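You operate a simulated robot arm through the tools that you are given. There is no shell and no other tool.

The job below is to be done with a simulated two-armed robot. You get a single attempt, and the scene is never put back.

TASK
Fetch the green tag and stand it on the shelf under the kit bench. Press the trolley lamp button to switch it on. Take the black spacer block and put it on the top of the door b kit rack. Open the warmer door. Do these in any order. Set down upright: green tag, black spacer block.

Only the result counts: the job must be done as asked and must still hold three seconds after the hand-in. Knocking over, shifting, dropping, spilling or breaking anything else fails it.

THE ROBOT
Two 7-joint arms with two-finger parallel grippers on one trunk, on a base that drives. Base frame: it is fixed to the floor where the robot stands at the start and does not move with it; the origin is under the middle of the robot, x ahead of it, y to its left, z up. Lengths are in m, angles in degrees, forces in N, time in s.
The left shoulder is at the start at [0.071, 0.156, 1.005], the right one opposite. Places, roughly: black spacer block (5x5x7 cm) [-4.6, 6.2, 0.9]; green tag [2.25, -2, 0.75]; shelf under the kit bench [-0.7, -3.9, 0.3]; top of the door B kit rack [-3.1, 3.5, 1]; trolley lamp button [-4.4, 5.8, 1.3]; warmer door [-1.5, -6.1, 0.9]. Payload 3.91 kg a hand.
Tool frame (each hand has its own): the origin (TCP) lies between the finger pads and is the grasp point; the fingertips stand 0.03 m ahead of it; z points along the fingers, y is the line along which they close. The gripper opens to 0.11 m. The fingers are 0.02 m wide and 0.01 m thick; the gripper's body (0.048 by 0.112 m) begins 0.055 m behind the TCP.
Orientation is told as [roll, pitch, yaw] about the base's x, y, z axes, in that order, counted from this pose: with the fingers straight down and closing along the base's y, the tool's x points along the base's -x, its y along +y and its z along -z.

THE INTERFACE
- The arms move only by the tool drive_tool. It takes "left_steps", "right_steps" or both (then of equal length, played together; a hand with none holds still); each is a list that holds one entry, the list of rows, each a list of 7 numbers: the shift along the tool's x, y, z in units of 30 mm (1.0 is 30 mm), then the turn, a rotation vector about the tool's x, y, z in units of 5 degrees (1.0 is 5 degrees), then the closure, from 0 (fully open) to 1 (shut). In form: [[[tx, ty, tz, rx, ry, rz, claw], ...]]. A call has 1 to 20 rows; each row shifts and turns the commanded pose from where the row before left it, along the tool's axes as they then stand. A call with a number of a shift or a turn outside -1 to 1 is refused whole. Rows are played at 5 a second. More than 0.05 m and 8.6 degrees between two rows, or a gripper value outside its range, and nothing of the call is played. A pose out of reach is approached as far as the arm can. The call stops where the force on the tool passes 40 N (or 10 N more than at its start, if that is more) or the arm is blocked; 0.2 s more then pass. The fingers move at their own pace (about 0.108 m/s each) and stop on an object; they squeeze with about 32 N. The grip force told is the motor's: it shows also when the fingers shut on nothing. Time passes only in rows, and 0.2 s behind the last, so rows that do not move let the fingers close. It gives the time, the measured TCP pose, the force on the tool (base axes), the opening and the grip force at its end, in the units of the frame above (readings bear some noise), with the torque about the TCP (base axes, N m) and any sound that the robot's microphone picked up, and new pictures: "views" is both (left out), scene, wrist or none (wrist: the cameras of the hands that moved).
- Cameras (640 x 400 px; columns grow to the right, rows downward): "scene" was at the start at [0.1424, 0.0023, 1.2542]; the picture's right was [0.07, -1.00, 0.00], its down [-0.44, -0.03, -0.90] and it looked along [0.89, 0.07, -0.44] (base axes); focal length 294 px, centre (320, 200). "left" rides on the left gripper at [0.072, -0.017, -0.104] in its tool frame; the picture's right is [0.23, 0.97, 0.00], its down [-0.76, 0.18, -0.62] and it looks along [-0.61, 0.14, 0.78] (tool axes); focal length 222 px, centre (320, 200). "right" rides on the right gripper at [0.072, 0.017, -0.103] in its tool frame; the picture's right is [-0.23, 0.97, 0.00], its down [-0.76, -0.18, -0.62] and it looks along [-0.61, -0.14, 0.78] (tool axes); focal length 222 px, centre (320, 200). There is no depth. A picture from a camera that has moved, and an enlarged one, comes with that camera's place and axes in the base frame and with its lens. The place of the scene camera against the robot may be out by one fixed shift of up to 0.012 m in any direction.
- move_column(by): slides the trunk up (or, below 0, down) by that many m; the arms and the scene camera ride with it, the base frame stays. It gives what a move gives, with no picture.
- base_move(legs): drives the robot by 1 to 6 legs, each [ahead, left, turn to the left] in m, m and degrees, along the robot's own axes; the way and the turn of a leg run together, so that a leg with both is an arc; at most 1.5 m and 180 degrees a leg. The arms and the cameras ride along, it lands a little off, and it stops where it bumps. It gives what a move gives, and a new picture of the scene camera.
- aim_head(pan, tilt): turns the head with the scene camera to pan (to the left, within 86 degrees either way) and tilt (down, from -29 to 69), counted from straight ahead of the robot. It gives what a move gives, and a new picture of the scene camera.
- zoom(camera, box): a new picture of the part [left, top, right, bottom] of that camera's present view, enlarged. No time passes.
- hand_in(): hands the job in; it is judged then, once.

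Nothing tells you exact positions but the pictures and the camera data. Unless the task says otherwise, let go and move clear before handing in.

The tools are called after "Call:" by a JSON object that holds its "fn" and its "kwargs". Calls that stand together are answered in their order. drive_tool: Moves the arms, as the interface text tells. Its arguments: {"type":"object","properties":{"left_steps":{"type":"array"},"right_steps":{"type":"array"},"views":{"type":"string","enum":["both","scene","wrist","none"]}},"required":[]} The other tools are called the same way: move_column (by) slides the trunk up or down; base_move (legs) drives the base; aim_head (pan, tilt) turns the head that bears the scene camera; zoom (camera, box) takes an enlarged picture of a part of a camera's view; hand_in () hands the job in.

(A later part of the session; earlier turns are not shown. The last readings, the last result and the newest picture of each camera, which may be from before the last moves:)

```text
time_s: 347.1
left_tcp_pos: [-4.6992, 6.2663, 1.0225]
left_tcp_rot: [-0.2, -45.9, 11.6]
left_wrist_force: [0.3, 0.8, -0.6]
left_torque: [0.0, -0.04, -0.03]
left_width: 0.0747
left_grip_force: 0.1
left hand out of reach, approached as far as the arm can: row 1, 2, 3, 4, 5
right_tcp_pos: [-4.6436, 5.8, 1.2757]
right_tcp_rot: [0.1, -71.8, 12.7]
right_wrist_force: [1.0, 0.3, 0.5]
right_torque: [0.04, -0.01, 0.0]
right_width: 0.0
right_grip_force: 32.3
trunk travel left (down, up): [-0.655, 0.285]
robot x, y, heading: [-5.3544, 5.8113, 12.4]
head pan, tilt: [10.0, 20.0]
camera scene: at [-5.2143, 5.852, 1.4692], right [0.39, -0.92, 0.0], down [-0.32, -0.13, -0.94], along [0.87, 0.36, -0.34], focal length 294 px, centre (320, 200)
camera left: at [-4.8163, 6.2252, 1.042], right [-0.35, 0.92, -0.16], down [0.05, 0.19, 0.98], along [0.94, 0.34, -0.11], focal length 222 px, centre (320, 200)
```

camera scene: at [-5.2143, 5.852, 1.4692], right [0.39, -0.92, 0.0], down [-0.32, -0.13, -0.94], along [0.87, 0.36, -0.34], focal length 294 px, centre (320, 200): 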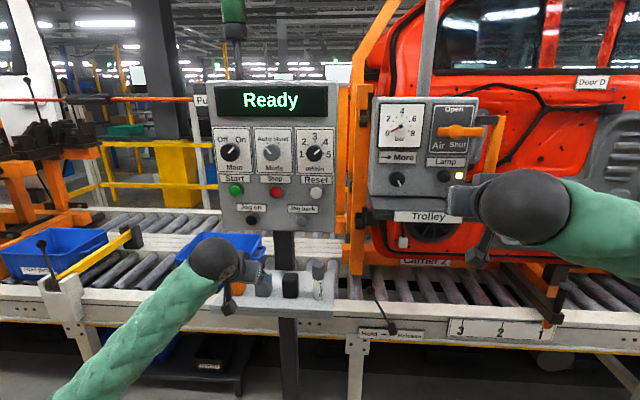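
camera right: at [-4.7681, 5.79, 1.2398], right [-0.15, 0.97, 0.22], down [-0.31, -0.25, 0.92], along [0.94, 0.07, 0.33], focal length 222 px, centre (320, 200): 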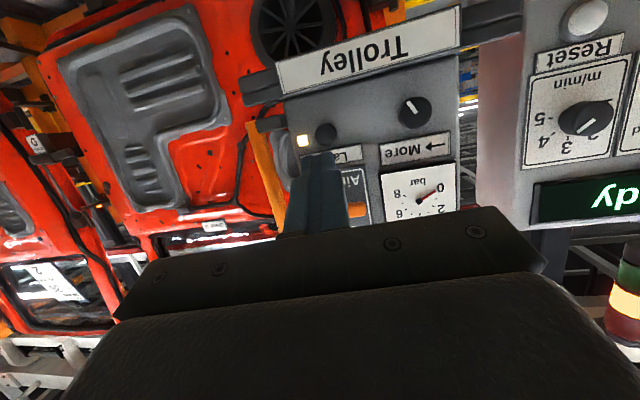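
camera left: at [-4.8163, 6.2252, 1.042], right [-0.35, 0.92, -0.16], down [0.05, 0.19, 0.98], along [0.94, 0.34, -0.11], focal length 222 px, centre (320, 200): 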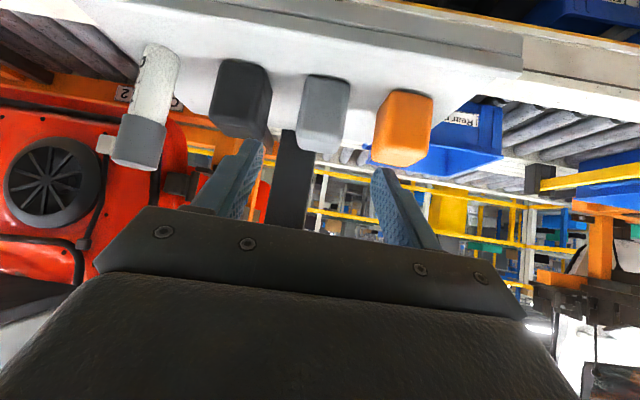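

Call:
{"fn": "drive_tool", "kwargs": {"left_steps": [[[-0.245, -0.92, 0.6, 0, 0, 0, 0.32], [-0.245, -0.92, 0.6, 0, 0, 0, 0.32], [-0.245, -0.92, 0.6, 0, 0, 0, 0.32], [0, 0, 0, 0, 0, 0, 0.32]]]}}

Call:
{"fn": "zoom", "kwargs": {"camera": "scene", "box": [210, 220, 350, 310]}}

```text
time_s: 348.1
left_tcp_pos: [-4.6276, 6.1946, 1.0011]
left_tcp_rot: [-0.2, -46.0, 11.6]
left_wrist_force: [-1.3, -0.2, 0.3]
left_torque: [-0.04, 0.01, -0.01]
left_width: 0.075
left_grip_force: 0.1
right_tcp_pos: [-4.6455, 5.8006, 1.275]
right_tcp_rot: [0.0, -72.0, 12.8]
right_wrist_force: [0.2, 0.3, -0.1]
right_torque: [-0.01, 0.01, -0.04]
right_width: 0.0
right_grip_force: 32.2
trunk travel left (down, up): [-0.655, 0.285]
robot x, y, heading: [-5.3506, 5.8119, 12.6]
head pan, tilt: [10.0, 20.0]
camera scene: at [-5.2161, 5.8531, 1.4694], right [0.38, -0.92, 0.0], down [-0.32, -0.13, -0.94], along [0.87, 0.36, -0.34], focal length 294 px, centre (320, 200)
camera left: at [-4.7456, 6.1527, 1.0204], right [-0.35, 0.92, -0.17], down [0.04, 0.19, 0.98], along [0.94, 0.33, -0.11], focal length 222 px, centre (320, 200)
```

scene: 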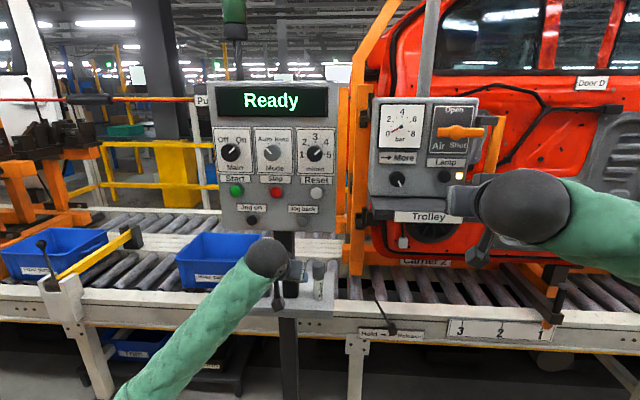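
left: 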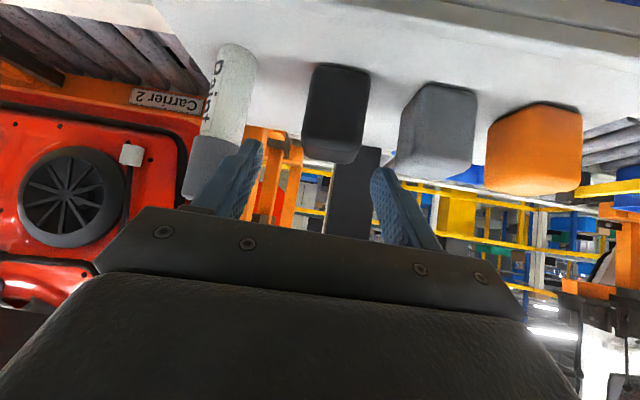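

```text
4.44 times, centred on (280, 265) of scene
camera zoom: at [-5.2161, 5.8531, 1.4694], right [0.38, -0.92, 0.0], down [-0.32, -0.13, -0.94], along [0.87, 0.36, -0.34], focal length 1309 px, centre (498, -89)
```

zoom: 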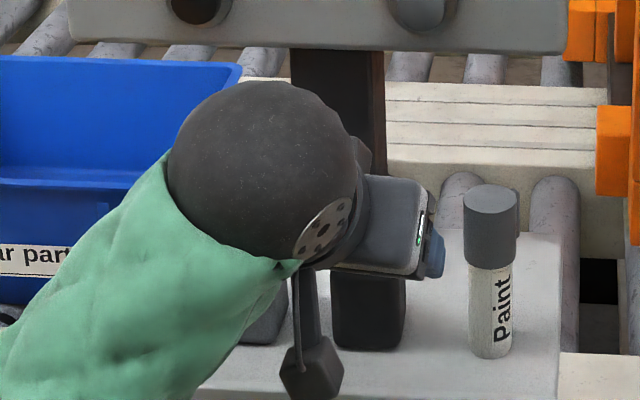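

The block is almost centred in the fingers, only 6 mm left. I'll advance 8 cm along the fingers and close.

Call:
{"fn": "drive_tool", "kwargs": {"left_steps": [[[-0.02, 0.067, 0.9, 0, 0, 0, 0.32], [-0.02, 0.067, 0.9, 0, 0, 0, 0.32], [-0.02, 0.067, 0.9, 0, 0, 0, 0.32]]]}}

Call:
{"fn": "zoom", "kwargs": {"camera": "scene", "box": [210, 220, 350, 310]}}

```text
time_s: 348.9
left_tcp_pos: [-4.5703, 6.2142, 0.9439]
left_tcp_rot: [-0.1, -45.9, 11.5]
left_wrist_force: [-0.1, 0.2, -0.1]
left_torque: [-0.01, 0.03, -0.01]
left_width: 0.0748
left_grip_force: 0.0
right_tcp_pos: [-4.6451, 5.8009, 1.2753]
right_tcp_rot: [0.0, -71.9, 12.7]
right_wrist_force: [0.1, -0.1, -0.3]
right_torque: [0.0, 0.02, 0.0]
right_width: 0.0003
right_grip_force: 31.7
trunk travel left (down, up): [-0.655, 0.285]
robot x, y, heading: [-5.3536, 5.8063, 12.9]
head pan, tilt: [10.0, 20.0]
camera scene: at [-5.2146, 5.8525, 1.4693], right [0.39, -0.92, 0.0], down [-0.32, -0.13, -0.94], along [0.87, 0.36, -0.34], focal length 294 px, centre (320, 200)
camera left: at [-4.6887, 6.1715, 0.9637], right [-0.35, 0.92, -0.16], down [0.05, 0.19, 0.98], along [0.94, 0.34, -0.11], focal length 222 px, centre (320, 200)
```

scene: 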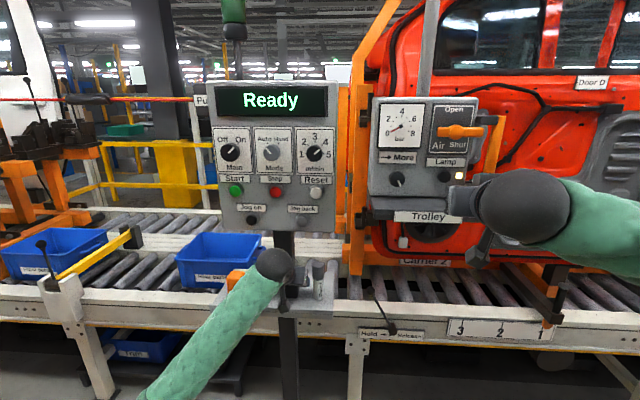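
left: 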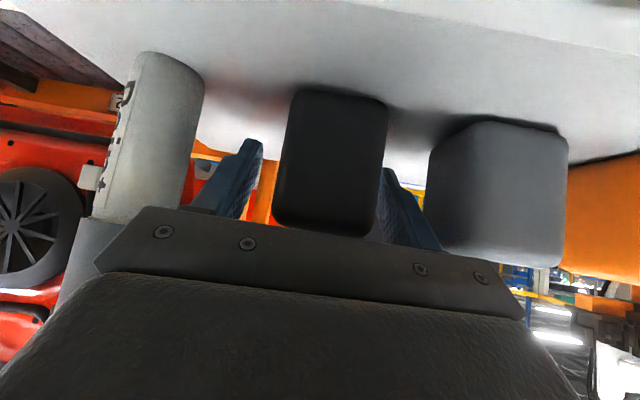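

```text
4.44 times, centred on (280, 265) of scene
camera zoom: at [-5.2146, 5.8525, 1.4693], right [0.39, -0.92, 0.0], down [-0.32, -0.13, -0.94], along [0.87, 0.36, -0.34], focal length 1309 px, centre (498, -89)
```

zoom: 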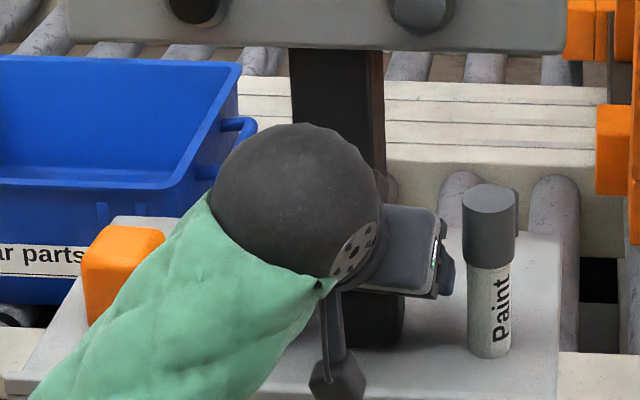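

The block sits nearer the left finger. I'll nudge 6 mm left, then close.

Call:
{"fn": "drive_tool", "kwargs": {"left_steps": [[[0, 0.2, 0, 0, 0, 0, 0.32], [0, 0, 0, 0, 0, 0, 0.5], [0, 0, 0, 0, 0, 0, 1], [0, 0, 0, 0, 0, 0, 1], [0, 0, 0, 0, 0, 0, 1]]], "views": "wrist"}}

Call:
{"fn": "drive_tool", "kwargs": {"left_steps": [[[-0.36, 0, -0.35, 0, 0, 0, 1], [-0.72, 0, -0.695, 0, 0, 0, 1], [-0.72, 0, -0.695, 0, 0, 0, 1], [-0.2, 0, -0.9, 0, 0, 0, 1], [0, 0, -1, 0, 0, 0, 1], [0, 0, -1, 0, 0, 0, 1], [0, 0, -1, 0, 0, 0, 1]]]}}

```text
time_s: 350.1
left_tcp_pos: [-4.5728, 6.2191, 0.9445]
left_tcp_rot: [-0.1, -45.9, 11.6]
left_wrist_force: [0.1, -0.2, -0.5]
left_torque: [0.0, 0.0, 0.01]
left_width: 0.0444
left_grip_force: 32.3
right_tcp_pos: [-4.646, 5.8005, 1.2762]
right_tcp_rot: [0.0, -71.8, 12.8]
right_wrist_force: [-0.5, -0.4, 0.4]
right_torque: [0.03, 0.03, -0.03]
right_width: 0.0
right_grip_force: 32.1
trunk travel left (down, up): [-0.655, 0.285]
robot x, y, heading: [-5.3495, 5.8082, 12.6]
head pan, tilt: [10.0, 20.0]
camera left: at [-4.6912, 6.1773, 0.9645], right [-0.35, 0.92, -0.16], down [0.04, 0.19, 0.98], along [0.94, 0.33, -0.11], focal length 222 px, centre (320, 200)
```

left: 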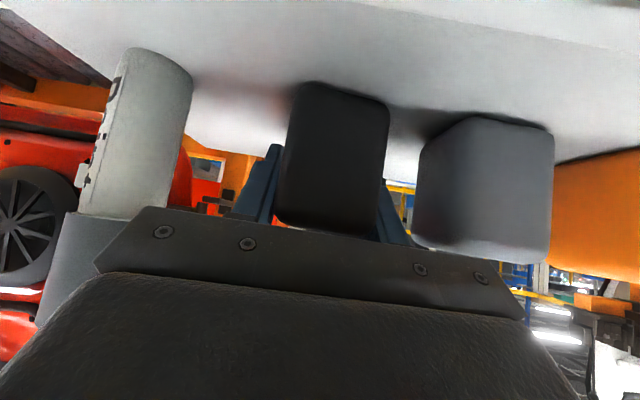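

```text
time_s: 351.7
left_tcp_pos: [-4.6518, 6.2039, 1.1072]
left_tcp_rot: [-0.1, -46.0, 11.5]
left_wrist_force: [-0.3, 0.4, 0.0]
left_torque: [-0.01, 0.0, 0.01]
left_width: 0.0444
left_grip_force: 32.2
right_tcp_pos: [-4.6451, 5.8004, 1.2755]
right_tcp_rot: [-0.1, -71.9, 12.7]
right_wrist_force: [0.2, -0.2, -0.1]
right_torque: [-0.01, -0.01, 0.01]
right_width: 0.0
right_grip_force: 31.9
trunk travel left (down, up): [-0.655, 0.285]
robot x, y, heading: [-5.3529, 5.8109, 12.4]
head pan, tilt: [10.0, 20.0]
camera scene: at [-5.2157, 5.8522, 1.4693], right [0.38, -0.92, 0.0], down [-0.32, -0.13, -0.94], along [0.87, 0.36, -0.34], focal length 294 px, centre (320, 200)
camera left: at [-4.7699, 6.1618, 1.1279], right [-0.35, 0.92, -0.16], down [0.04, 0.19, 0.98], along [0.94, 0.34, -0.11], focal length 222 px, centre (320, 200)
```

scene: 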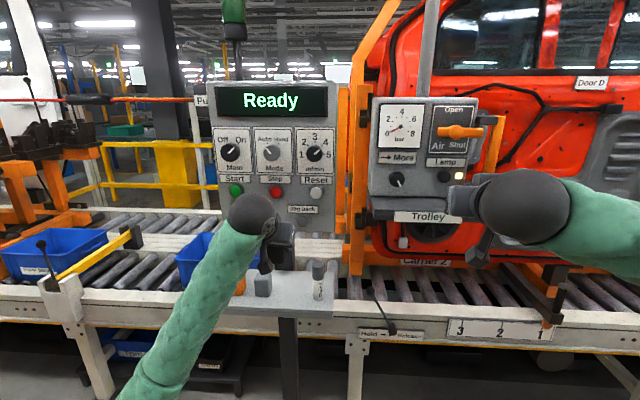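
left: 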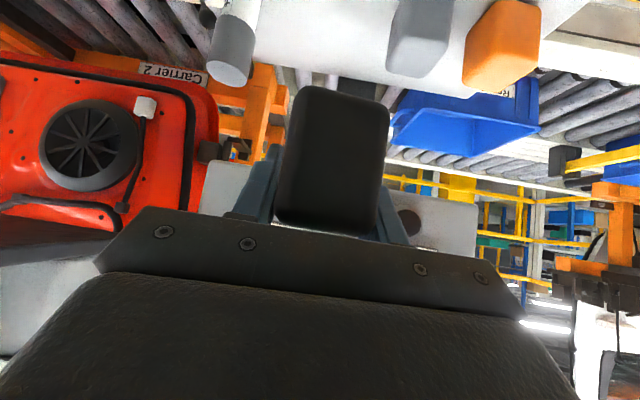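

The block is held, with its base about 4.4 cm below the TCP. I'll back away from the panel and crab south along the line to the Door B kit rack.

Call:
{"fn": "base_move", "kwargs": {"legs": [[-0.25, 0, 0.8], [0, -1.1, 0], [0, -1.0, 0]]}}

Call:
{"fn": "aim_head", "kwargs": {"pan": -5, "tilt": 20}}

```text
time_s: 363.6
left_tcp_pos: [-4.4069, 4.0886, 1.1079]
left_tcp_rot: [-0.1, -45.8, 12.3]
left_wrist_force: [0.3, -0.2, -1.0]
left_torque: [0.03, -0.04, 0.03]
left_width: 0.0446
left_grip_force: 31.8
right_tcp_pos: [-4.3979, 3.6858, 1.2759]
right_tcp_rot: [0.2, -71.9, 13.2]
right_wrist_force: [-0.2, 0.0, 0.4]
right_torque: [0.03, 0.01, 0.01]
right_width: 0.0002
right_grip_force: 32.5
trunk travel left (down, up): [-0.655, 0.285]
robot x, y, heading: [-5.105, 3.6859, 13.2]
head pan, tilt: [10.0, 20.0]
camera scene: at [-4.9679, 3.7324, 1.4693], right [0.39, -0.92, 0.0], down [-0.32, -0.13, -0.94], along [0.86, 0.37, -0.34], focal length 294 px, centre (320, 200)
```

scene: 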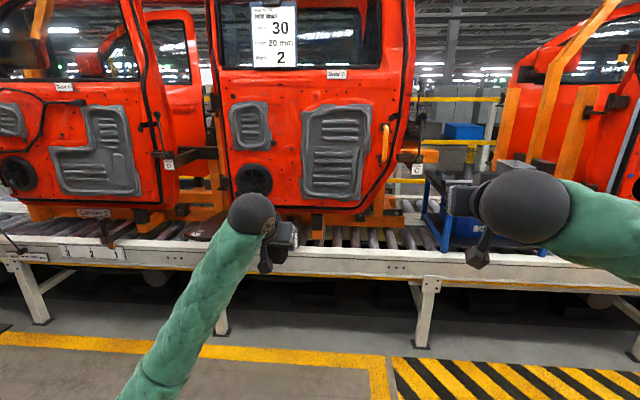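

```text
time_s: 364.4
left_tcp_pos: [-4.4077, 4.0899, 1.1073]
left_tcp_rot: [0.0, -46.0, 12.2]
left_wrist_force: [0.4, -0.7, -1.0]
left_torque: [0.01, -0.01, 0.0]
left_width: 0.0445
left_grip_force: 32.0
right_tcp_pos: [-4.3972, 3.6871, 1.2756]
right_tcp_rot: [0.0, -71.8, 13.2]
right_wrist_force: [0.0, -0.5, -0.3]
right_torque: [0.0, -0.01, 0.0]
right_width: 0.0
right_grip_force: 32.0
trunk travel left (down, up): [-0.655, 0.285]
robot x, y, heading: [-5.1064, 3.6869, 13.3]
head pan, tilt: [-5.0, 20.0]
camera scene: at [-4.9615, 3.7097, 1.4693], right [0.14, -0.99, 0.0], down [-0.34, -0.05, -0.94], along [0.93, 0.13, -0.34], focal length 294 px, centre (320, 200)
```

scene: 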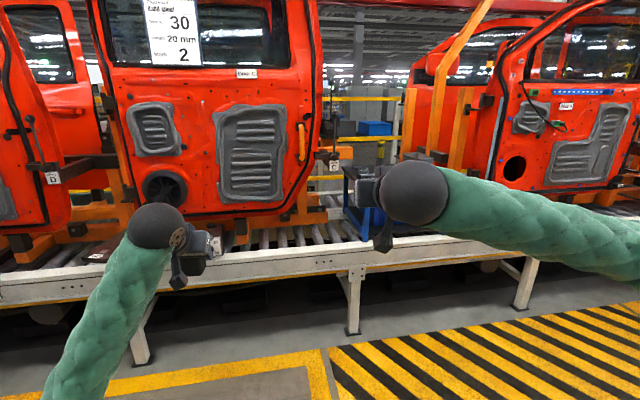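

The rack stands between Door C and Door B, hidden behind my right hand. I'll swing that hand to the right.

Call:
{"fn": "drive_tool", "kwargs": {"right_steps": [[[0.2, -1, -0.4, 0, 0, 0, 1], [0.2, -1, -0.4, 0, 0, 0, 1], [0.2, -1, -0.4, 0, 0, 0, 1], [0.2, -1, -0.4, 0, 0, 0, 1], [0.2, -1, -0.4, 0, 0, 0, 1], [0.2, -1, -0.4, 0, 0, 0, 1], [0.2, -1, -0.4, 0, 0, 0, 1], [0.2, -1, -0.4, 0, 0, 0, 1]]], "views": "scene"}}

Call:
{"fn": "zoom", "kwargs": {"camera": "scene", "box": [300, 110, 460, 270]}}

```text
time_s: 366.2
left_tcp_pos: [-4.4104, 4.091, 1.1102]
left_tcp_rot: [-0.1, -46.1, 12.3]
left_wrist_force: [-0.8, 0.8, -0.9]
left_torque: [0.03, -0.02, 0.01]
left_width: 0.0444
left_grip_force: 32.4
right_tcp_pos: [-4.4357, 3.4276, 1.2625]
right_tcp_rot: [0.0, -72.0, 13.3]
right_wrist_force: [-0.7, 0.2, 0.0]
right_torque: [-0.01, 0.01, -0.02]
right_width: 0.0001
right_grip_force: 32.0
right hand out of reach, approached as far as the arm can: row 6, 7
trunk travel left (down, up): [-0.655, 0.285]
robot x, y, heading: [-5.1028, 3.6908, 13.4]
head pan, tilt: [-5.0, 20.0]
camera scene: at [-4.9639, 3.709, 1.4696], right [0.14, -0.99, 0.0], down [-0.34, -0.05, -0.94], along [0.93, 0.14, -0.34], focal length 294 px, centre (320, 200)
```

scene: 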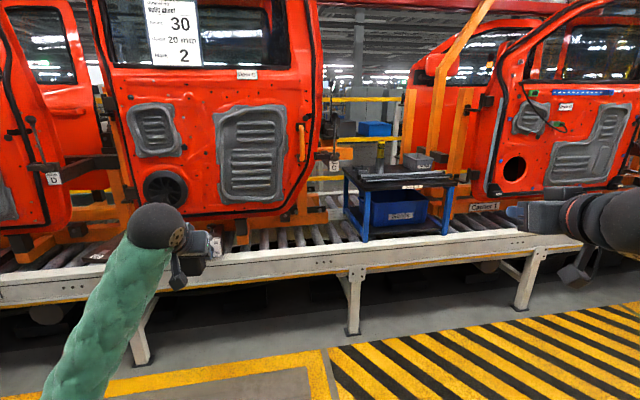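

```text
2.50 times, centred on (380, 190) of scene
camera zoom: at [-4.9639, 3.709, 1.4696], right [0.14, -0.99, 0.0], down [-0.34, -0.05, -0.94], along [0.93, 0.14, -0.34], focal length 736 px, centre (170, 225)
```

zoom: 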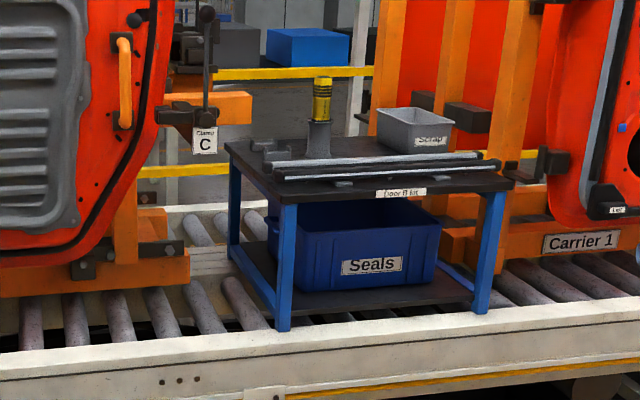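

The rack labelled "Door B kit" carries trim strips in front, a yellow torch and a "Scrap" bin. I'll fold the right hand back, line up with the rack and get a closer look for free space.

Call:
{"fn": "drive_tool", "kwargs": {"right_steps": [[[0, 0, 0, 0, 1, 0, 1], [0, 0, 0, 0, 1, 0, 1], [0, 0, 0, 0, 1, 0, 1], [0, 0, 0, 0, 1, 0, 1], [0, 0, 0, 0, 1, 0, 1], [0, 0, 0, 0, 1, 0, 1], [0.7, -0.3, -0.68, 0, 0, 0, 1], [0.7, -0.3, -0.68, 0, 0, 0, 1], [0.7, -0.3, -0.68, 0, 0, 0, 1], [0.7, -0.3, -0.68, 0, 0, 0, 1], [0.7, -0.3, -0.68, 0, 0, 0, 1], [0.7, -0.3, -0.68, 0, 0, 0, 1]]], "views": "none"}}

Call:
{"fn": "base_move", "kwargs": {"legs": [[0, -0.65, 0], [0.4, 0, 0]]}}

Call:
{"fn": "aim_head", "kwargs": {"pan": 5, "tilt": 30}}

```text
time_s: 368.8
left_tcp_pos: [-4.4104, 4.0906, 1.109]
left_tcp_rot: [-0.1, -46.0, 12.1]
left_wrist_force: [-0.7, -0.4, -0.1]
left_torque: [0.01, -0.04, -0.02]
left_width: 0.0444
left_grip_force: 32.1
right_tcp_pos: [-4.5772, 3.3228, 1.2849]
right_tcp_rot: [0.0, -42.0, 13.4]
right_wrist_force: [-0.3, 0.6, 0.4]
right_torque: [0.01, -0.02, 0.01]
right_width: 0.0002
right_grip_force: 31.7
right hand out of reach, approached as far as the arm can: row 11, 12
trunk travel left (down, up): [-0.655, 0.285]
robot x, y, heading: [-5.1067, 3.6879, 13.3]
head pan, tilt: [-5.0, 20.0]
```

```text
time_s: 374.5
left_tcp_pos: [-3.8733, 3.5613, 1.1075]
left_tcp_rot: [-0.1, -45.9, 12.7]
left_wrist_force: [-0.6, -0.4, -0.4]
left_torque: [0.0, -0.02, -0.03]
left_width: 0.0446
left_grip_force: 32.1
right_tcp_pos: [-4.035, 2.7934, 1.2842]
right_tcp_rot: [0.1, -41.7, 13.7]
right_wrist_force: [0.1, 0.0, 0.2]
right_torque: [0.02, -0.01, 0.0]
right_width: 0.0
right_grip_force: 31.5
trunk travel left (down, up): [-0.655, 0.285]
robot x, y, heading: [-4.5675, 3.1524, 13.7]
head pan, tilt: [-5.0, 20.0]
camera scene: at [-4.4241, 3.1761, 1.4692], right [0.15, -0.99, 0.0], down [-0.34, -0.05, -0.94], along [0.93, 0.14, -0.34], focal length 294 px, centre (320, 200)
```

scene: 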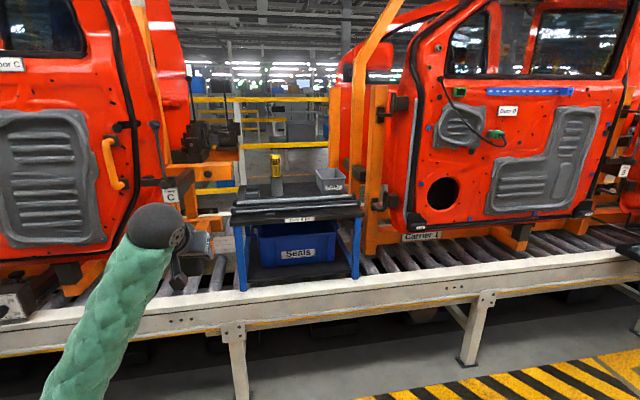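

```text
time_s: 375.2
left_tcp_pos: [-3.8735, 3.56, 1.109]
left_tcp_rot: [-0.1, -46.0, 12.5]
left_wrist_force: [0.3, -0.5, -0.5]
left_torque: [0.0, 0.01, -0.06]
left_width: 0.0447
left_grip_force: 32.2
right_tcp_pos: [-4.0351, 2.7923, 1.2843]
right_tcp_rot: [0.1, -41.8, 13.7]
right_wrist_force: [0.9, 0.9, -0.7]
right_torque: [0.02, 0.01, 0.01]
right_width: 0.0001
right_grip_force: 31.9
trunk travel left (down, up): [-0.655, 0.285]
robot x, y, heading: [-4.5662, 3.1579, 13.4]
head pan, tilt: [5.0, 30.0]
camera scene: at [-4.4317, 3.1908, 1.4534], right [0.32, -0.95, 0.0], down [-0.47, -0.16, -0.87], along [0.82, 0.28, -0.5], focal length 294 px, centre (320, 200)
```

scene: 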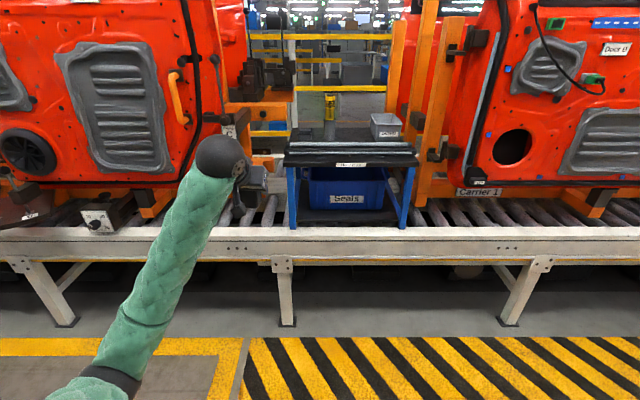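

Call:
{"fn": "move_column", "kwargs": {"by": 0.2}}

Call:
{"fn": "aim_head", "kwargs": {"pan": 5, "tilt": 35}}

Call:
{"fn": "zoom", "kwargs": {"camera": "scene", "box": [270, 100, 450, 220]}}

```text
time_s: 377.4
left_tcp_pos: [-3.8735, 3.56, 1.3082]
left_tcp_rot: [-0.1, -45.9, 12.6]
left_wrist_force: [-1.1, 0.0, -1.3]
left_torque: [-0.05, -0.04, 0.01]
left_width: 0.0447
left_grip_force: 32.1
right_tcp_pos: [-4.0355, 2.7916, 1.4843]
right_tcp_rot: [0.0, -41.8, 13.7]
right_wrist_force: [-0.5, 0.0, 0.3]
right_torque: [0.01, 0.06, -0.01]
right_width: 0.0
right_grip_force: 32.3
trunk travel left (down, up): [-0.855, 0.085]
robot x, y, heading: [-4.5665, 3.1571, 13.6]
head pan, tilt: [5.0, 30.0]
```

```text
time_s: 378.0
left_tcp_pos: [-3.8743, 3.5594, 1.3071]
left_tcp_rot: [-0.1, -45.9, 12.6]
left_wrist_force: [0.2, -0.3, -1.1]
left_torque: [-0.04, 0.01, 0.0]
left_width: 0.0446
left_grip_force: 31.9
right_tcp_pos: [-4.0352, 2.7929, 1.484]
right_tcp_rot: [0.1, -41.8, 13.7]
right_wrist_force: [0.2, -0.8, -0.3]
right_torque: [-0.02, 0.01, -0.01]
right_width: 0.0
right_grip_force: 32.0
trunk travel left (down, up): [-0.855, 0.085]
robot x, y, heading: [-4.5654, 3.1544, 13.7]
head pan, tilt: [5.0, 35.0]
camera scene: at [-4.4335, 3.1901, 1.6455], right [0.32, -0.95, 0.0], down [-0.54, -0.18, -0.82], along [0.78, 0.26, -0.57], focal length 294 px, centre (320, 200)
```

scene: 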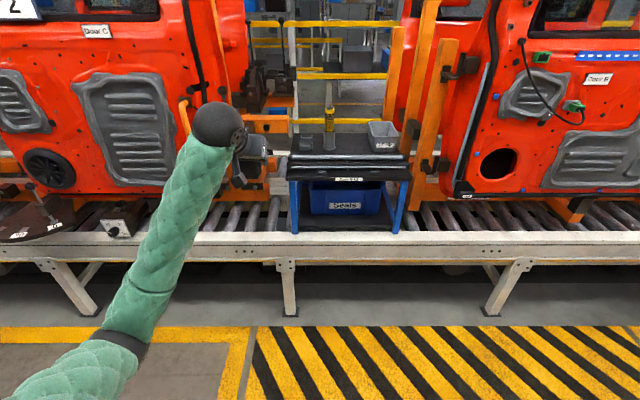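

```text
3.33 times, centred on (360, 160) of scene
camera zoom: at [-4.4335, 3.1901, 1.6455], right [0.32, -0.95, 0.0], down [-0.54, -0.18, -0.82], along [0.78, 0.26, -0.57], focal length 982 px, centre (187, 333)
```

zoom: 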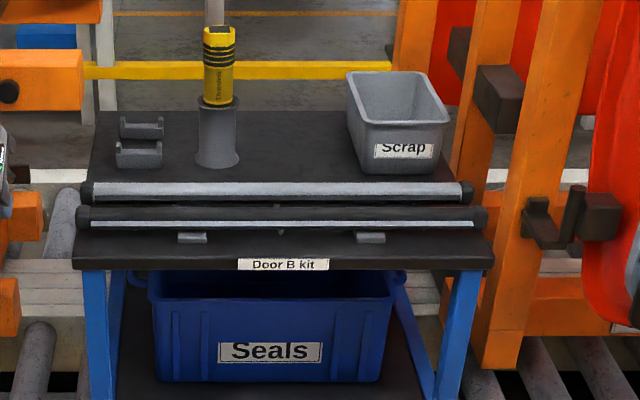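

There is a clear patch on the rack top between the torch holder and the Scrap bin, at about (-2.97, 3.49) on a surface at z≈0.98. I'll shift right for the left arm, lower the trunk and move in.

Call:
{"fn": "base_move", "kwargs": {"legs": [[0, -0.2, 0]]}}

Call:
{"fn": "move_column", "kwargs": {"by": -0.15}}

Call:
{"fn": "base_move", "kwargs": {"legs": [[0.45, 0, 0]]}}

Call:
{"fn": "zoom", "kwargs": {"camera": "scene", "box": [160, 80, 480, 280]}}

```text
time_s: 379.6
left_tcp_pos: [-3.8266, 3.3645, 1.307]
left_tcp_rot: [-0.1, -46.0, 12.6]
left_wrist_force: [0.4, -0.2, -1.0]
left_torque: [0.03, -0.01, 0.02]
left_width: 0.0443
left_grip_force: 32.4
right_tcp_pos: [-3.9876, 2.5963, 1.4842]
right_tcp_rot: [0.0, -41.7, 13.7]
right_wrist_force: [0.0, 0.5, 0.4]
right_torque: [0.01, 0.04, 0.03]
right_width: 0.0001
right_grip_force: 31.6
trunk travel left (down, up): [-0.855, 0.085]
robot x, y, heading: [-4.5196, 2.959, 13.7]
head pan, tilt: [5.0, 35.0]
camera scene: at [-4.3859, 2.994, 1.6455], right [0.32, -0.95, 0.0], down [-0.54, -0.18, -0.82], along [0.78, 0.26, -0.57], focal length 294 px, centre (320, 200)
```

scene: 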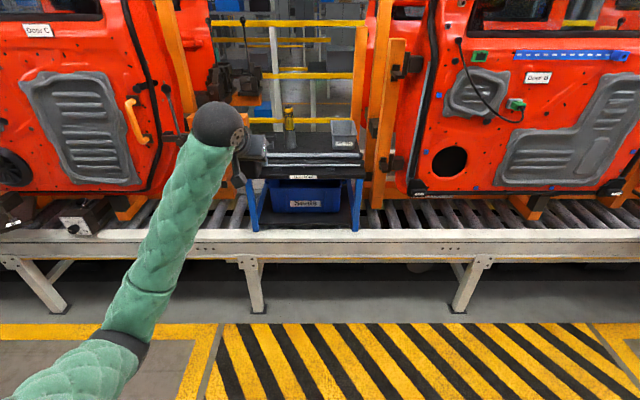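

```text
time_s: 381.4
left_tcp_pos: [-3.8263, 3.3628, 1.158]
left_tcp_rot: [-0.1, -45.9, 12.6]
left_wrist_force: [0.8, -0.7, -0.3]
left_torque: [-0.03, -0.02, 0.02]
left_width: 0.0446
left_grip_force: 31.7
right_tcp_pos: [-3.9883, 2.5953, 1.3333]
right_tcp_rot: [0.0, -41.9, 13.7]
right_wrist_force: [-0.9, 0.1, 0.1]
right_torque: [0.0, -0.04, 0.01]
right_width: 0.0
right_grip_force: 32.5
trunk travel left (down, up): [-0.705, 0.235]
robot x, y, heading: [-4.518, 2.9581, 13.5]
head pan, tilt: [5.0, 35.0]
```

```text
time_s: 384.1
left_tcp_pos: [-3.384, 3.4724, 1.1581]
left_tcp_rot: [-0.1, -45.9, 12.7]
left_wrist_force: [0.0, 0.0, -0.6]
left_torque: [0.02, -0.01, 0.01]
left_width: 0.0447
left_grip_force: 32.1
right_tcp_pos: [-3.5449, 2.7054, 1.3336]
right_tcp_rot: [0.0, -41.8, 13.9]
right_wrist_force: [0.2, -0.6, -0.3]
right_torque: [0.0, -0.01, 0.01]
right_width: 0.0
right_grip_force: 32.5
trunk travel left (down, up): [-0.705, 0.235]
robot x, y, heading: [-4.0774, 3.068, 13.4]
head pan, tilt: [5.0, 35.0]
camera scene: at [-3.9435, 3.1015, 1.4954], right [0.32, -0.95, 0.0], down [-0.54, -0.18, -0.82], along [0.78, 0.26, -0.57], focal length 294 px, centre (320, 200)
```

scene: 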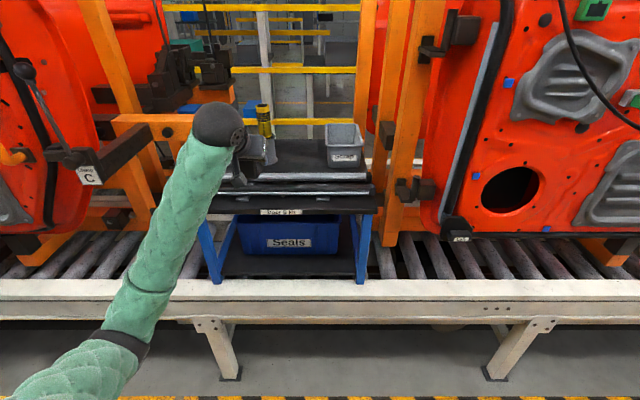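

```text
2.00 times, centred on (320, 180) of scene
camera zoom: at [-3.9435, 3.1015, 1.4954], right [0.32, -0.95, 0.0], down [-0.54, -0.18, -0.82], along [0.78, 0.26, -0.57], focal length 589 px, centre (320, 240)
```

zoom: 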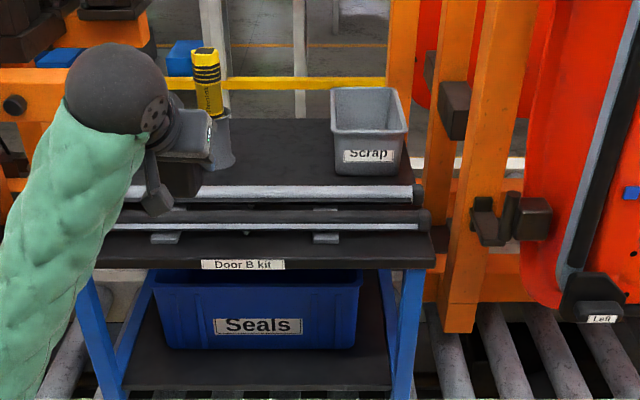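

The target patch is about 1.17 m ahead of the robot axis and in line with the left hand after an 8 cm sidestep. I'll move in closer.

Call:
{"fn": "base_move", "kwargs": {"legs": [[0, -0.08, 0], [0.26, 0, 0]]}}

Call:
{"fn": "zoom", "kwargs": {"camera": "scene", "box": [160, 80, 480, 280]}}

Call:
{"fn": "zoom", "kwargs": {"camera": "left", "box": [0, 0, 640, 400]}}

```text
time_s: 386.8
left_tcp_pos: [-3.1231, 3.4524, 1.1635]
left_tcp_rot: [0.1, -46.2, 12.5]
left_wrist_force: [-0.2, -0.7, -1.0]
left_torque: [0.0, -0.01, 0.0]
left_width: 0.0449
left_grip_force: 32.3
right_tcp_pos: [-3.2816, 2.6828, 1.3358]
right_tcp_rot: [0.1, -42.0, 13.9]
right_wrist_force: [-0.2, 0.5, 0.4]
right_torque: [0.0, -0.03, 0.0]
right_width: 0.0
right_grip_force: 31.5
trunk travel left (down, up): [-0.705, 0.235]
robot x, y, heading: [-3.8093, 3.0492, 14.1]
head pan, tilt: [5.0, 35.0]
stopped in leg 2: the robot was blocked; the commanded pose is now the measured one
camera scene: at [-3.6811, 3.0789, 1.4963], right [0.32, -0.95, 0.0], down [-0.54, -0.18, -0.82], along [0.78, 0.27, -0.57], focal length 294 px, centre (320, 200)
```

scene: 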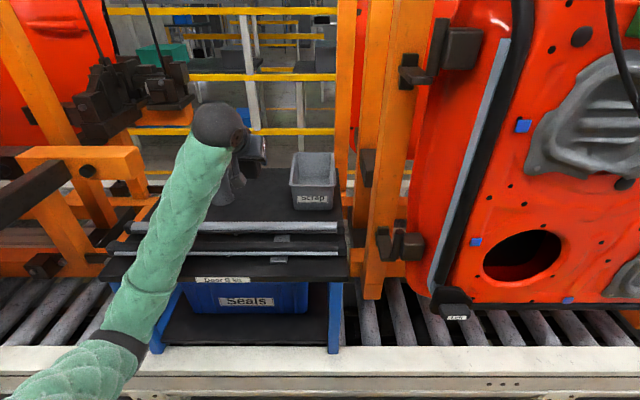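

```text
2.00 times, centred on (320, 180) of scene
camera zoom: at [-3.6811, 3.0789, 1.4963], right [0.32, -0.95, 0.0], down [-0.54, -0.18, -0.82], along [0.78, 0.27, -0.57], focal length 589 px, centre (320, 240)
```

zoom: 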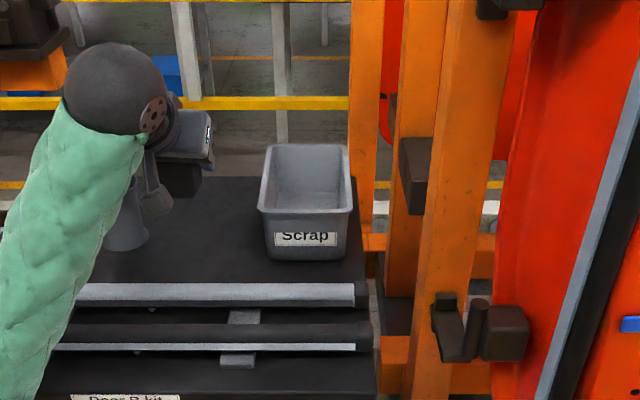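

```text
1.00 times, centred on (320, 200) of left (not enlarged: the box is as wide or as high as the picture)
camera zoom: at [-3.2402, 3.4084, 1.1812], right [-0.37, 0.92, -0.16], down [0.03, 0.19, 0.98], along [0.93, 0.36, -0.1], focal length 222 px, centre (320, 200)
```

zoom: 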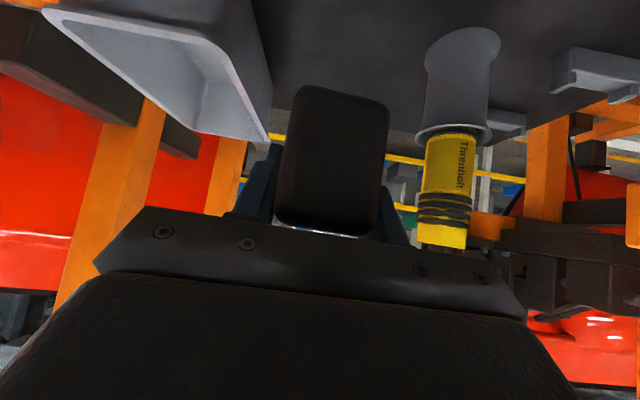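

The base touched the conveyor, so I'll back off 2 cm. The target is then 0.16 m further forward for the left hand, which the arm can do.

Call:
{"fn": "base_move", "kwargs": {"legs": [[-0.025, 0, 0]]}}

Call:
{"fn": "drive_tool", "kwargs": {"left_steps": [[[-0.69, 0.08, 0.72, 0, 0, 0, 1], [-0.69, 0.08, 0.72, 0, 0, 0, 1], [-0.69, 0.08, 0.72, 0, 0, 0, 1], [-0.69, 0.08, 0.72, 0, 0, 0, 1], [-0.69, 0.08, 0.72, 0, 0, 0, 1]]]}}

Call:
{"fn": "zoom", "kwargs": {"camera": "scene", "box": [160, 80, 400, 280]}}

```text
time_s: 387.6
left_tcp_pos: [-3.1425, 3.4504, 1.1557]
left_tcp_rot: [-0.1, -45.9, 12.8]
left_wrist_force: [-0.6, -0.2, -1.1]
left_torque: [-0.01, 0.0, -0.02]
left_width: 0.0446
left_grip_force: 32.5
right_tcp_pos: [-3.2986, 2.6825, 1.3319]
right_tcp_rot: [0.1, -41.7, 14.0]
right_wrist_force: [0.3, 0.1, -0.4]
right_torque: [0.01, 0.06, 0.0]
right_width: 0.0
right_grip_force: 31.5
trunk travel left (down, up): [-0.705, 0.235]
robot x, y, heading: [-3.8324, 3.045, 13.7]
head pan, tilt: [5.0, 35.0]
camera scene: at [-3.6985, 3.0787, 1.4951], right [0.32, -0.95, 0.0], down [-0.54, -0.19, -0.82], along [0.77, 0.26, -0.57], focal length 294 px, centre (320, 200)
```

scene: 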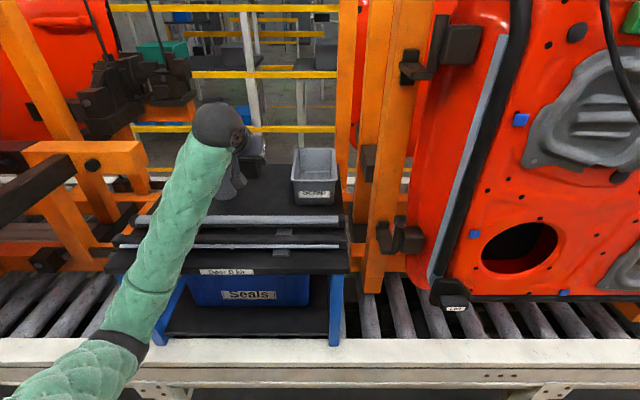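

```text
time_s: 389.0
left_tcp_pos: [-3.0283, 3.5036, 1.174]
left_tcp_rot: [0.5, -47.0, 13.6]
left_wrist_force: [0.5, 0.4, -1.0]
left_torque: [0.01, 0.0, 0.03]
left_width: 0.0446
left_grip_force: 31.9
right_tcp_pos: [-3.3104, 2.6854, 1.3351]
right_tcp_rot: [0.6, -42.4, 15.0]
right_wrist_force: [0.4, -0.5, -0.7]
right_torque: [0.01, -0.01, 0.03]
right_width: 0.0002
right_grip_force: 31.5
trunk travel left (down, up): [-0.705, 0.235]
robot x, y, heading: [-3.8423, 3.0466, 15.3]
head pan, tilt: [5.0, 35.0]
stopped in row 5 (left hand): the arm was blocked; the commanded pose is now the measured one
camera scene: at [-3.7213, 3.07, 1.4983], right [0.35, -0.94, -0.01], down [-0.53, -0.19, -0.83], along [0.77, 0.29, -0.56], focal length 294 px, centre (320, 200)
camera left: at [-3.1443, 3.4568, 1.1915], right [-0.39, 0.91, -0.16], down [0.02, 0.18, 0.98], along [0.92, 0.38, -0.09], focal length 222 px, centre (320, 200)
```

scene: 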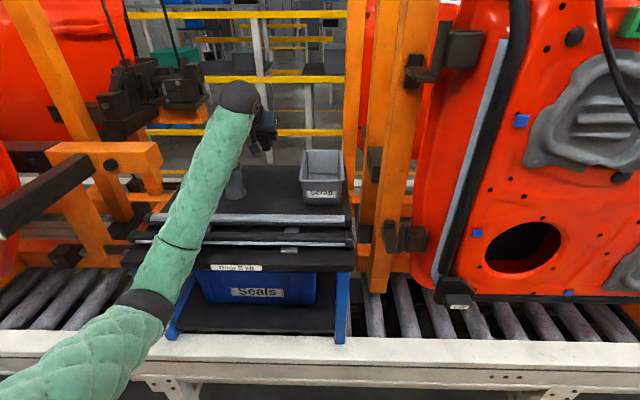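
left: 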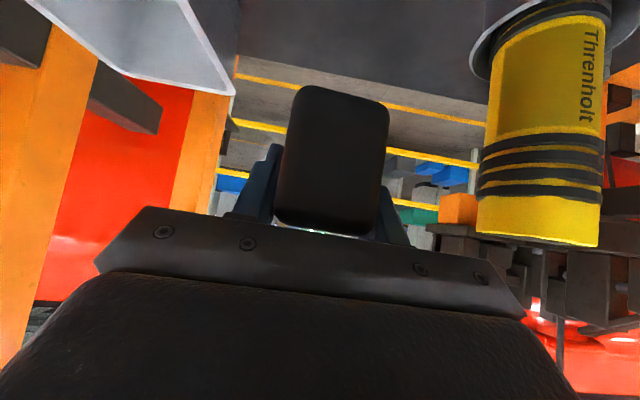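

```text
2.00 times, centred on (280, 180) of scene
camera zoom: at [-3.7213, 3.07, 1.4983], right [0.35, -0.94, -0.01], down [-0.53, -0.19, -0.83], along [0.77, 0.29, -0.56], focal length 589 px, centre (400, 240)
```

zoom: 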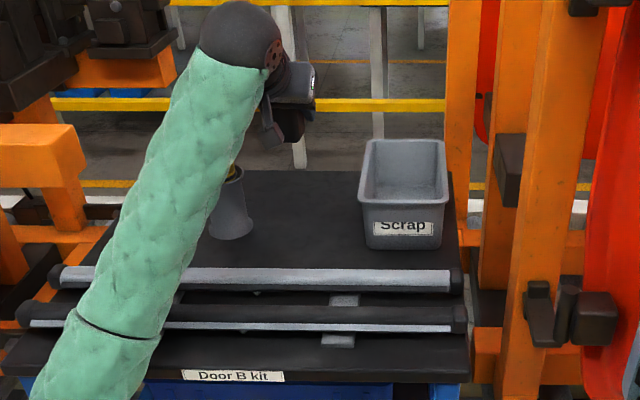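

The low left elbow is pressing on the conveyor and pushing the robot. I'll retract a little, then raise the trunk so the elbow clears.

Call:
{"fn": "drive_tool", "kwargs": {"left_steps": [[[0.69, -0.08, -0.72, 0, 0, 0, 1], [0.69, -0.08, -0.72, 0, 0, 0, 1], [0.69, -0.08, -0.72, 0, 0, 0, 1], [0.69, -0.08, -0.72, 0, 0, 0, 1]]], "views": "none"}}

Call:
{"fn": "move_column", "kwargs": {"by": 0.22}}

Call:
{"fn": "aim_head", "kwargs": {"pan": 20, "tilt": 45}}

```text
time_s: 390.0
left_tcp_pos: [-3.1259, 3.4758, 1.1536]
left_tcp_rot: [-0.2, -45.9, 13.9]
left_wrist_force: [-0.7, 0.0, -0.9]
left_torque: [0.01, -0.02, 0.01]
left_width: 0.0448
left_grip_force: 32.4
right_tcp_pos: [-3.2994, 2.6963, 1.3333]
right_tcp_rot: [0.0, -41.9, 15.0]
right_wrist_force: [-0.4, 0.6, 0.5]
right_torque: [0.01, 0.02, -0.02]
right_width: 0.0001
right_grip_force: 32.1
trunk travel left (down, up): [-0.705, 0.235]
robot x, y, heading: [-3.836, 3.045, 14.8]
head pan, tilt: [5.0, 35.0]
```

```text
time_s: 392.3
left_tcp_pos: [-3.1254, 3.4738, 1.3767]
left_tcp_rot: [-0.1, -46.1, 13.9]
left_wrist_force: [0.4, 0.1, -0.9]
left_torque: [0.02, -0.03, -0.01]
left_width: 0.0444
left_grip_force: 31.2
right_tcp_pos: [-3.2974, 2.6956, 1.5533]
right_tcp_rot: [0.0, -41.8, 15.2]
right_wrist_force: [-0.2, 0.0, -0.3]
right_torque: [0.01, -0.01, -0.01]
right_width: 0.0001
right_grip_force: 32.0
trunk travel left (down, up): [-0.925, 0.015]
robot x, y, heading: [-3.837, 3.042, 15.1]
head pan, tilt: [5.0, 35.0]
```

```text
time_s: 393.1
left_tcp_pos: [-3.1257, 3.4744, 1.3757]
left_tcp_rot: [-0.2, -45.9, 13.9]
left_wrist_force: [0.1, -0.3, -1.7]
left_torque: [0.0, -0.05, -0.01]
left_width: 0.0447
left_grip_force: 32.1
right_tcp_pos: [-3.2987, 2.6967, 1.5542]
right_tcp_rot: [-0.1, -41.8, 15.0]
right_wrist_force: [0.1, 0.2, 0.1]
right_torque: [0.03, 0.03, 0.0]
right_width: 0.0001
right_grip_force: 31.7
trunk travel left (down, up): [-0.925, 0.015]
robot x, y, heading: [-3.838, 3.0487, 14.8]
head pan, tilt: [20.0, 45.0]
camera scene: at [-3.7218, 3.1008, 1.7007], right [0.57, -0.82, 0.0], down [-0.58, -0.41, -0.71], along [0.58, 0.41, -0.71], focal length 294 px, centre (320, 200)
```

scene: 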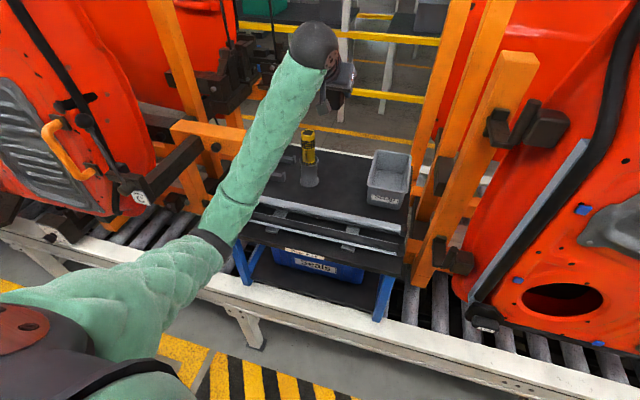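

Call:
{"fn": "drive_tool", "kwargs": {"left_steps": [[[0.3, -0.037, 0.914, 0, 0, 0, 1], [0.3, -0.037, 0.914, 0, 0, 0, 1], [0.3, -0.037, 0.914, 0, 0, 0, 1], [0.3, -0.037, 0.914, 0, 0, 0, 1], [0.3, -0.037, 0.914, 0, 0, 0, 1], [0.3, -0.037, 0.914, 0, 0, 0, 1], [0, 0, 0, 0, 0, 0, 1]]]}}

```text
time_s: 394.7
left_tcp_pos: [-3.0433, 3.4878, 1.2236]
left_tcp_rot: [-0.1, -46.0, 13.8]
left_wrist_force: [-0.7, -0.2, -0.9]
left_torque: [0.02, -0.03, 0.02]
left_width: 0.0445
left_grip_force: 31.6
right_tcp_pos: [-3.2986, 2.6956, 1.5549]
right_tcp_rot: [0.0, -41.8, 15.1]
right_wrist_force: [-0.5, 1.1, 0.2]
right_torque: [0.02, -0.01, 0.01]
right_width: 0.0002
right_grip_force: 32.5
trunk travel left (down, up): [-0.925, 0.015]
robot x, y, heading: [-3.8372, 3.0468, 15.1]
head pan, tilt: [20.0, 45.0]
camera scene: at [-3.7221, 3.1008, 1.7007], right [0.57, -0.82, 0.0], down [-0.58, -0.41, -0.71], along [0.58, 0.41, -0.71], focal length 294 px, centre (320, 200)
camera left: at [-3.1607, 3.4417, 1.2436], right [-0.39, 0.91, -0.16], down [0.04, 0.19, 0.98], along [0.92, 0.37, -0.11], focal length 222 px, centre (320, 200)
```

scene: 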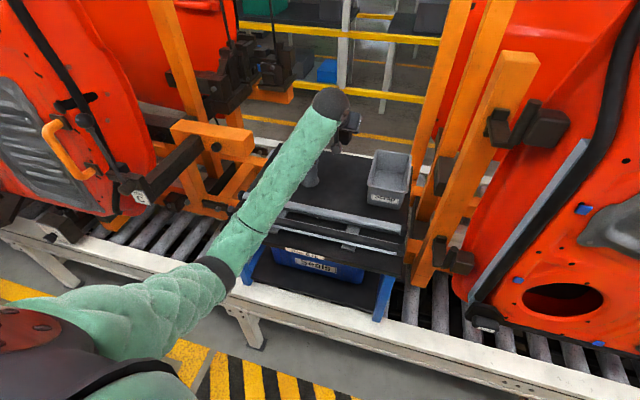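
left: 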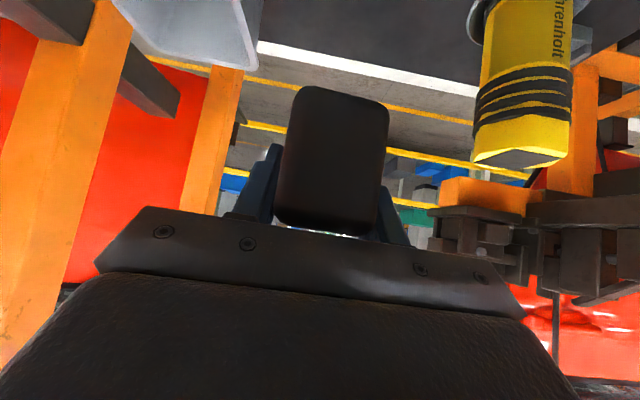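

No lean this time. Continuing down and forward toward the patch.

Call:
{"fn": "drive_tool", "kwargs": {"left_steps": [[[0.46, -0.02, 0.835, 0, 0, 0, 1], [0.46, -0.02, 0.835, 0, 0, 0, 1], [0.46, -0.02, 0.835, 0, 0, 0, 1], [0.46, -0.02, 0.835, 0, 0, 0, 1], [0, 0, 0, 0, 0, 0, 1]]]}}

Call:
{"fn": "zoom", "kwargs": {"camera": "scene", "box": [180, 60, 460, 310]}}

```text
time_s: 395.9
left_tcp_pos: [-3.0127, 3.4917, 1.1156]
left_tcp_rot: [0.0, -46.0, 13.8]
left_wrist_force: [-0.4, 0.2, -0.7]
left_torque: [0.02, -0.01, 0.0]
left_width: 0.0445
left_grip_force: 31.6
right_tcp_pos: [-3.2991, 2.6971, 1.5538]
right_tcp_rot: [0.0, -41.8, 15.1]
right_wrist_force: [0.3, -0.1, 0.4]
right_torque: [0.01, 0.03, 0.01]
right_width: 0.0
right_grip_force: 32.5
trunk travel left (down, up): [-0.925, 0.015]
robot x, y, heading: [-3.8361, 3.0435, 14.9]
head pan, tilt: [20.0, 45.0]
camera scene: at [-3.7223, 3.1009, 1.7007], right [0.57, -0.82, 0.0], down [-0.58, -0.41, -0.71], along [0.58, 0.41, -0.71], focal length 294 px, centre (320, 200)
camera left: at [-3.1281, 3.4466, 1.1342], right [-0.39, 0.91, -0.16], down [0.04, 0.19, 0.98], along [0.92, 0.37, -0.11], focal length 222 px, centre (320, 200)
```

scene: 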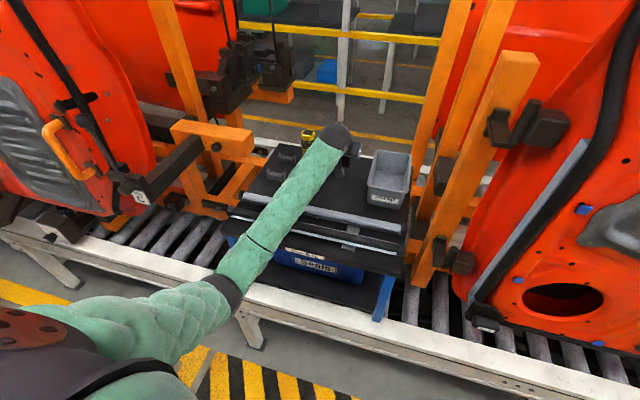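
left: 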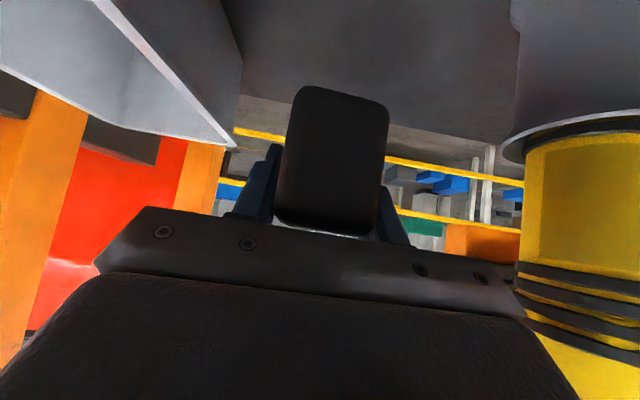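

```text
1.60 times, centred on (320, 185) of scene
camera zoom: at [-3.7223, 3.1009, 1.7007], right [0.57, -0.82, 0.0], down [-0.58, -0.41, -0.71], along [0.58, 0.41, -0.71], focal length 471 px, centre (320, 224)
```

zoom: 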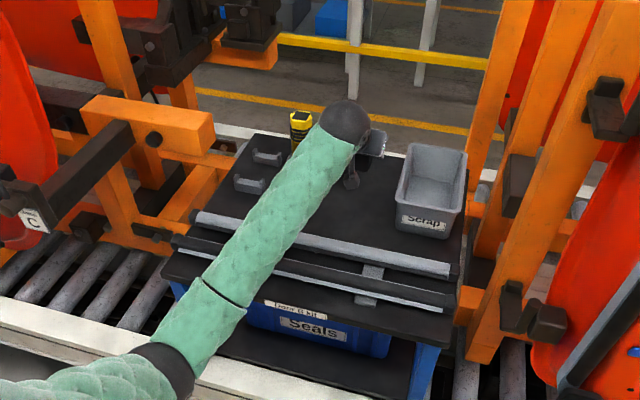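

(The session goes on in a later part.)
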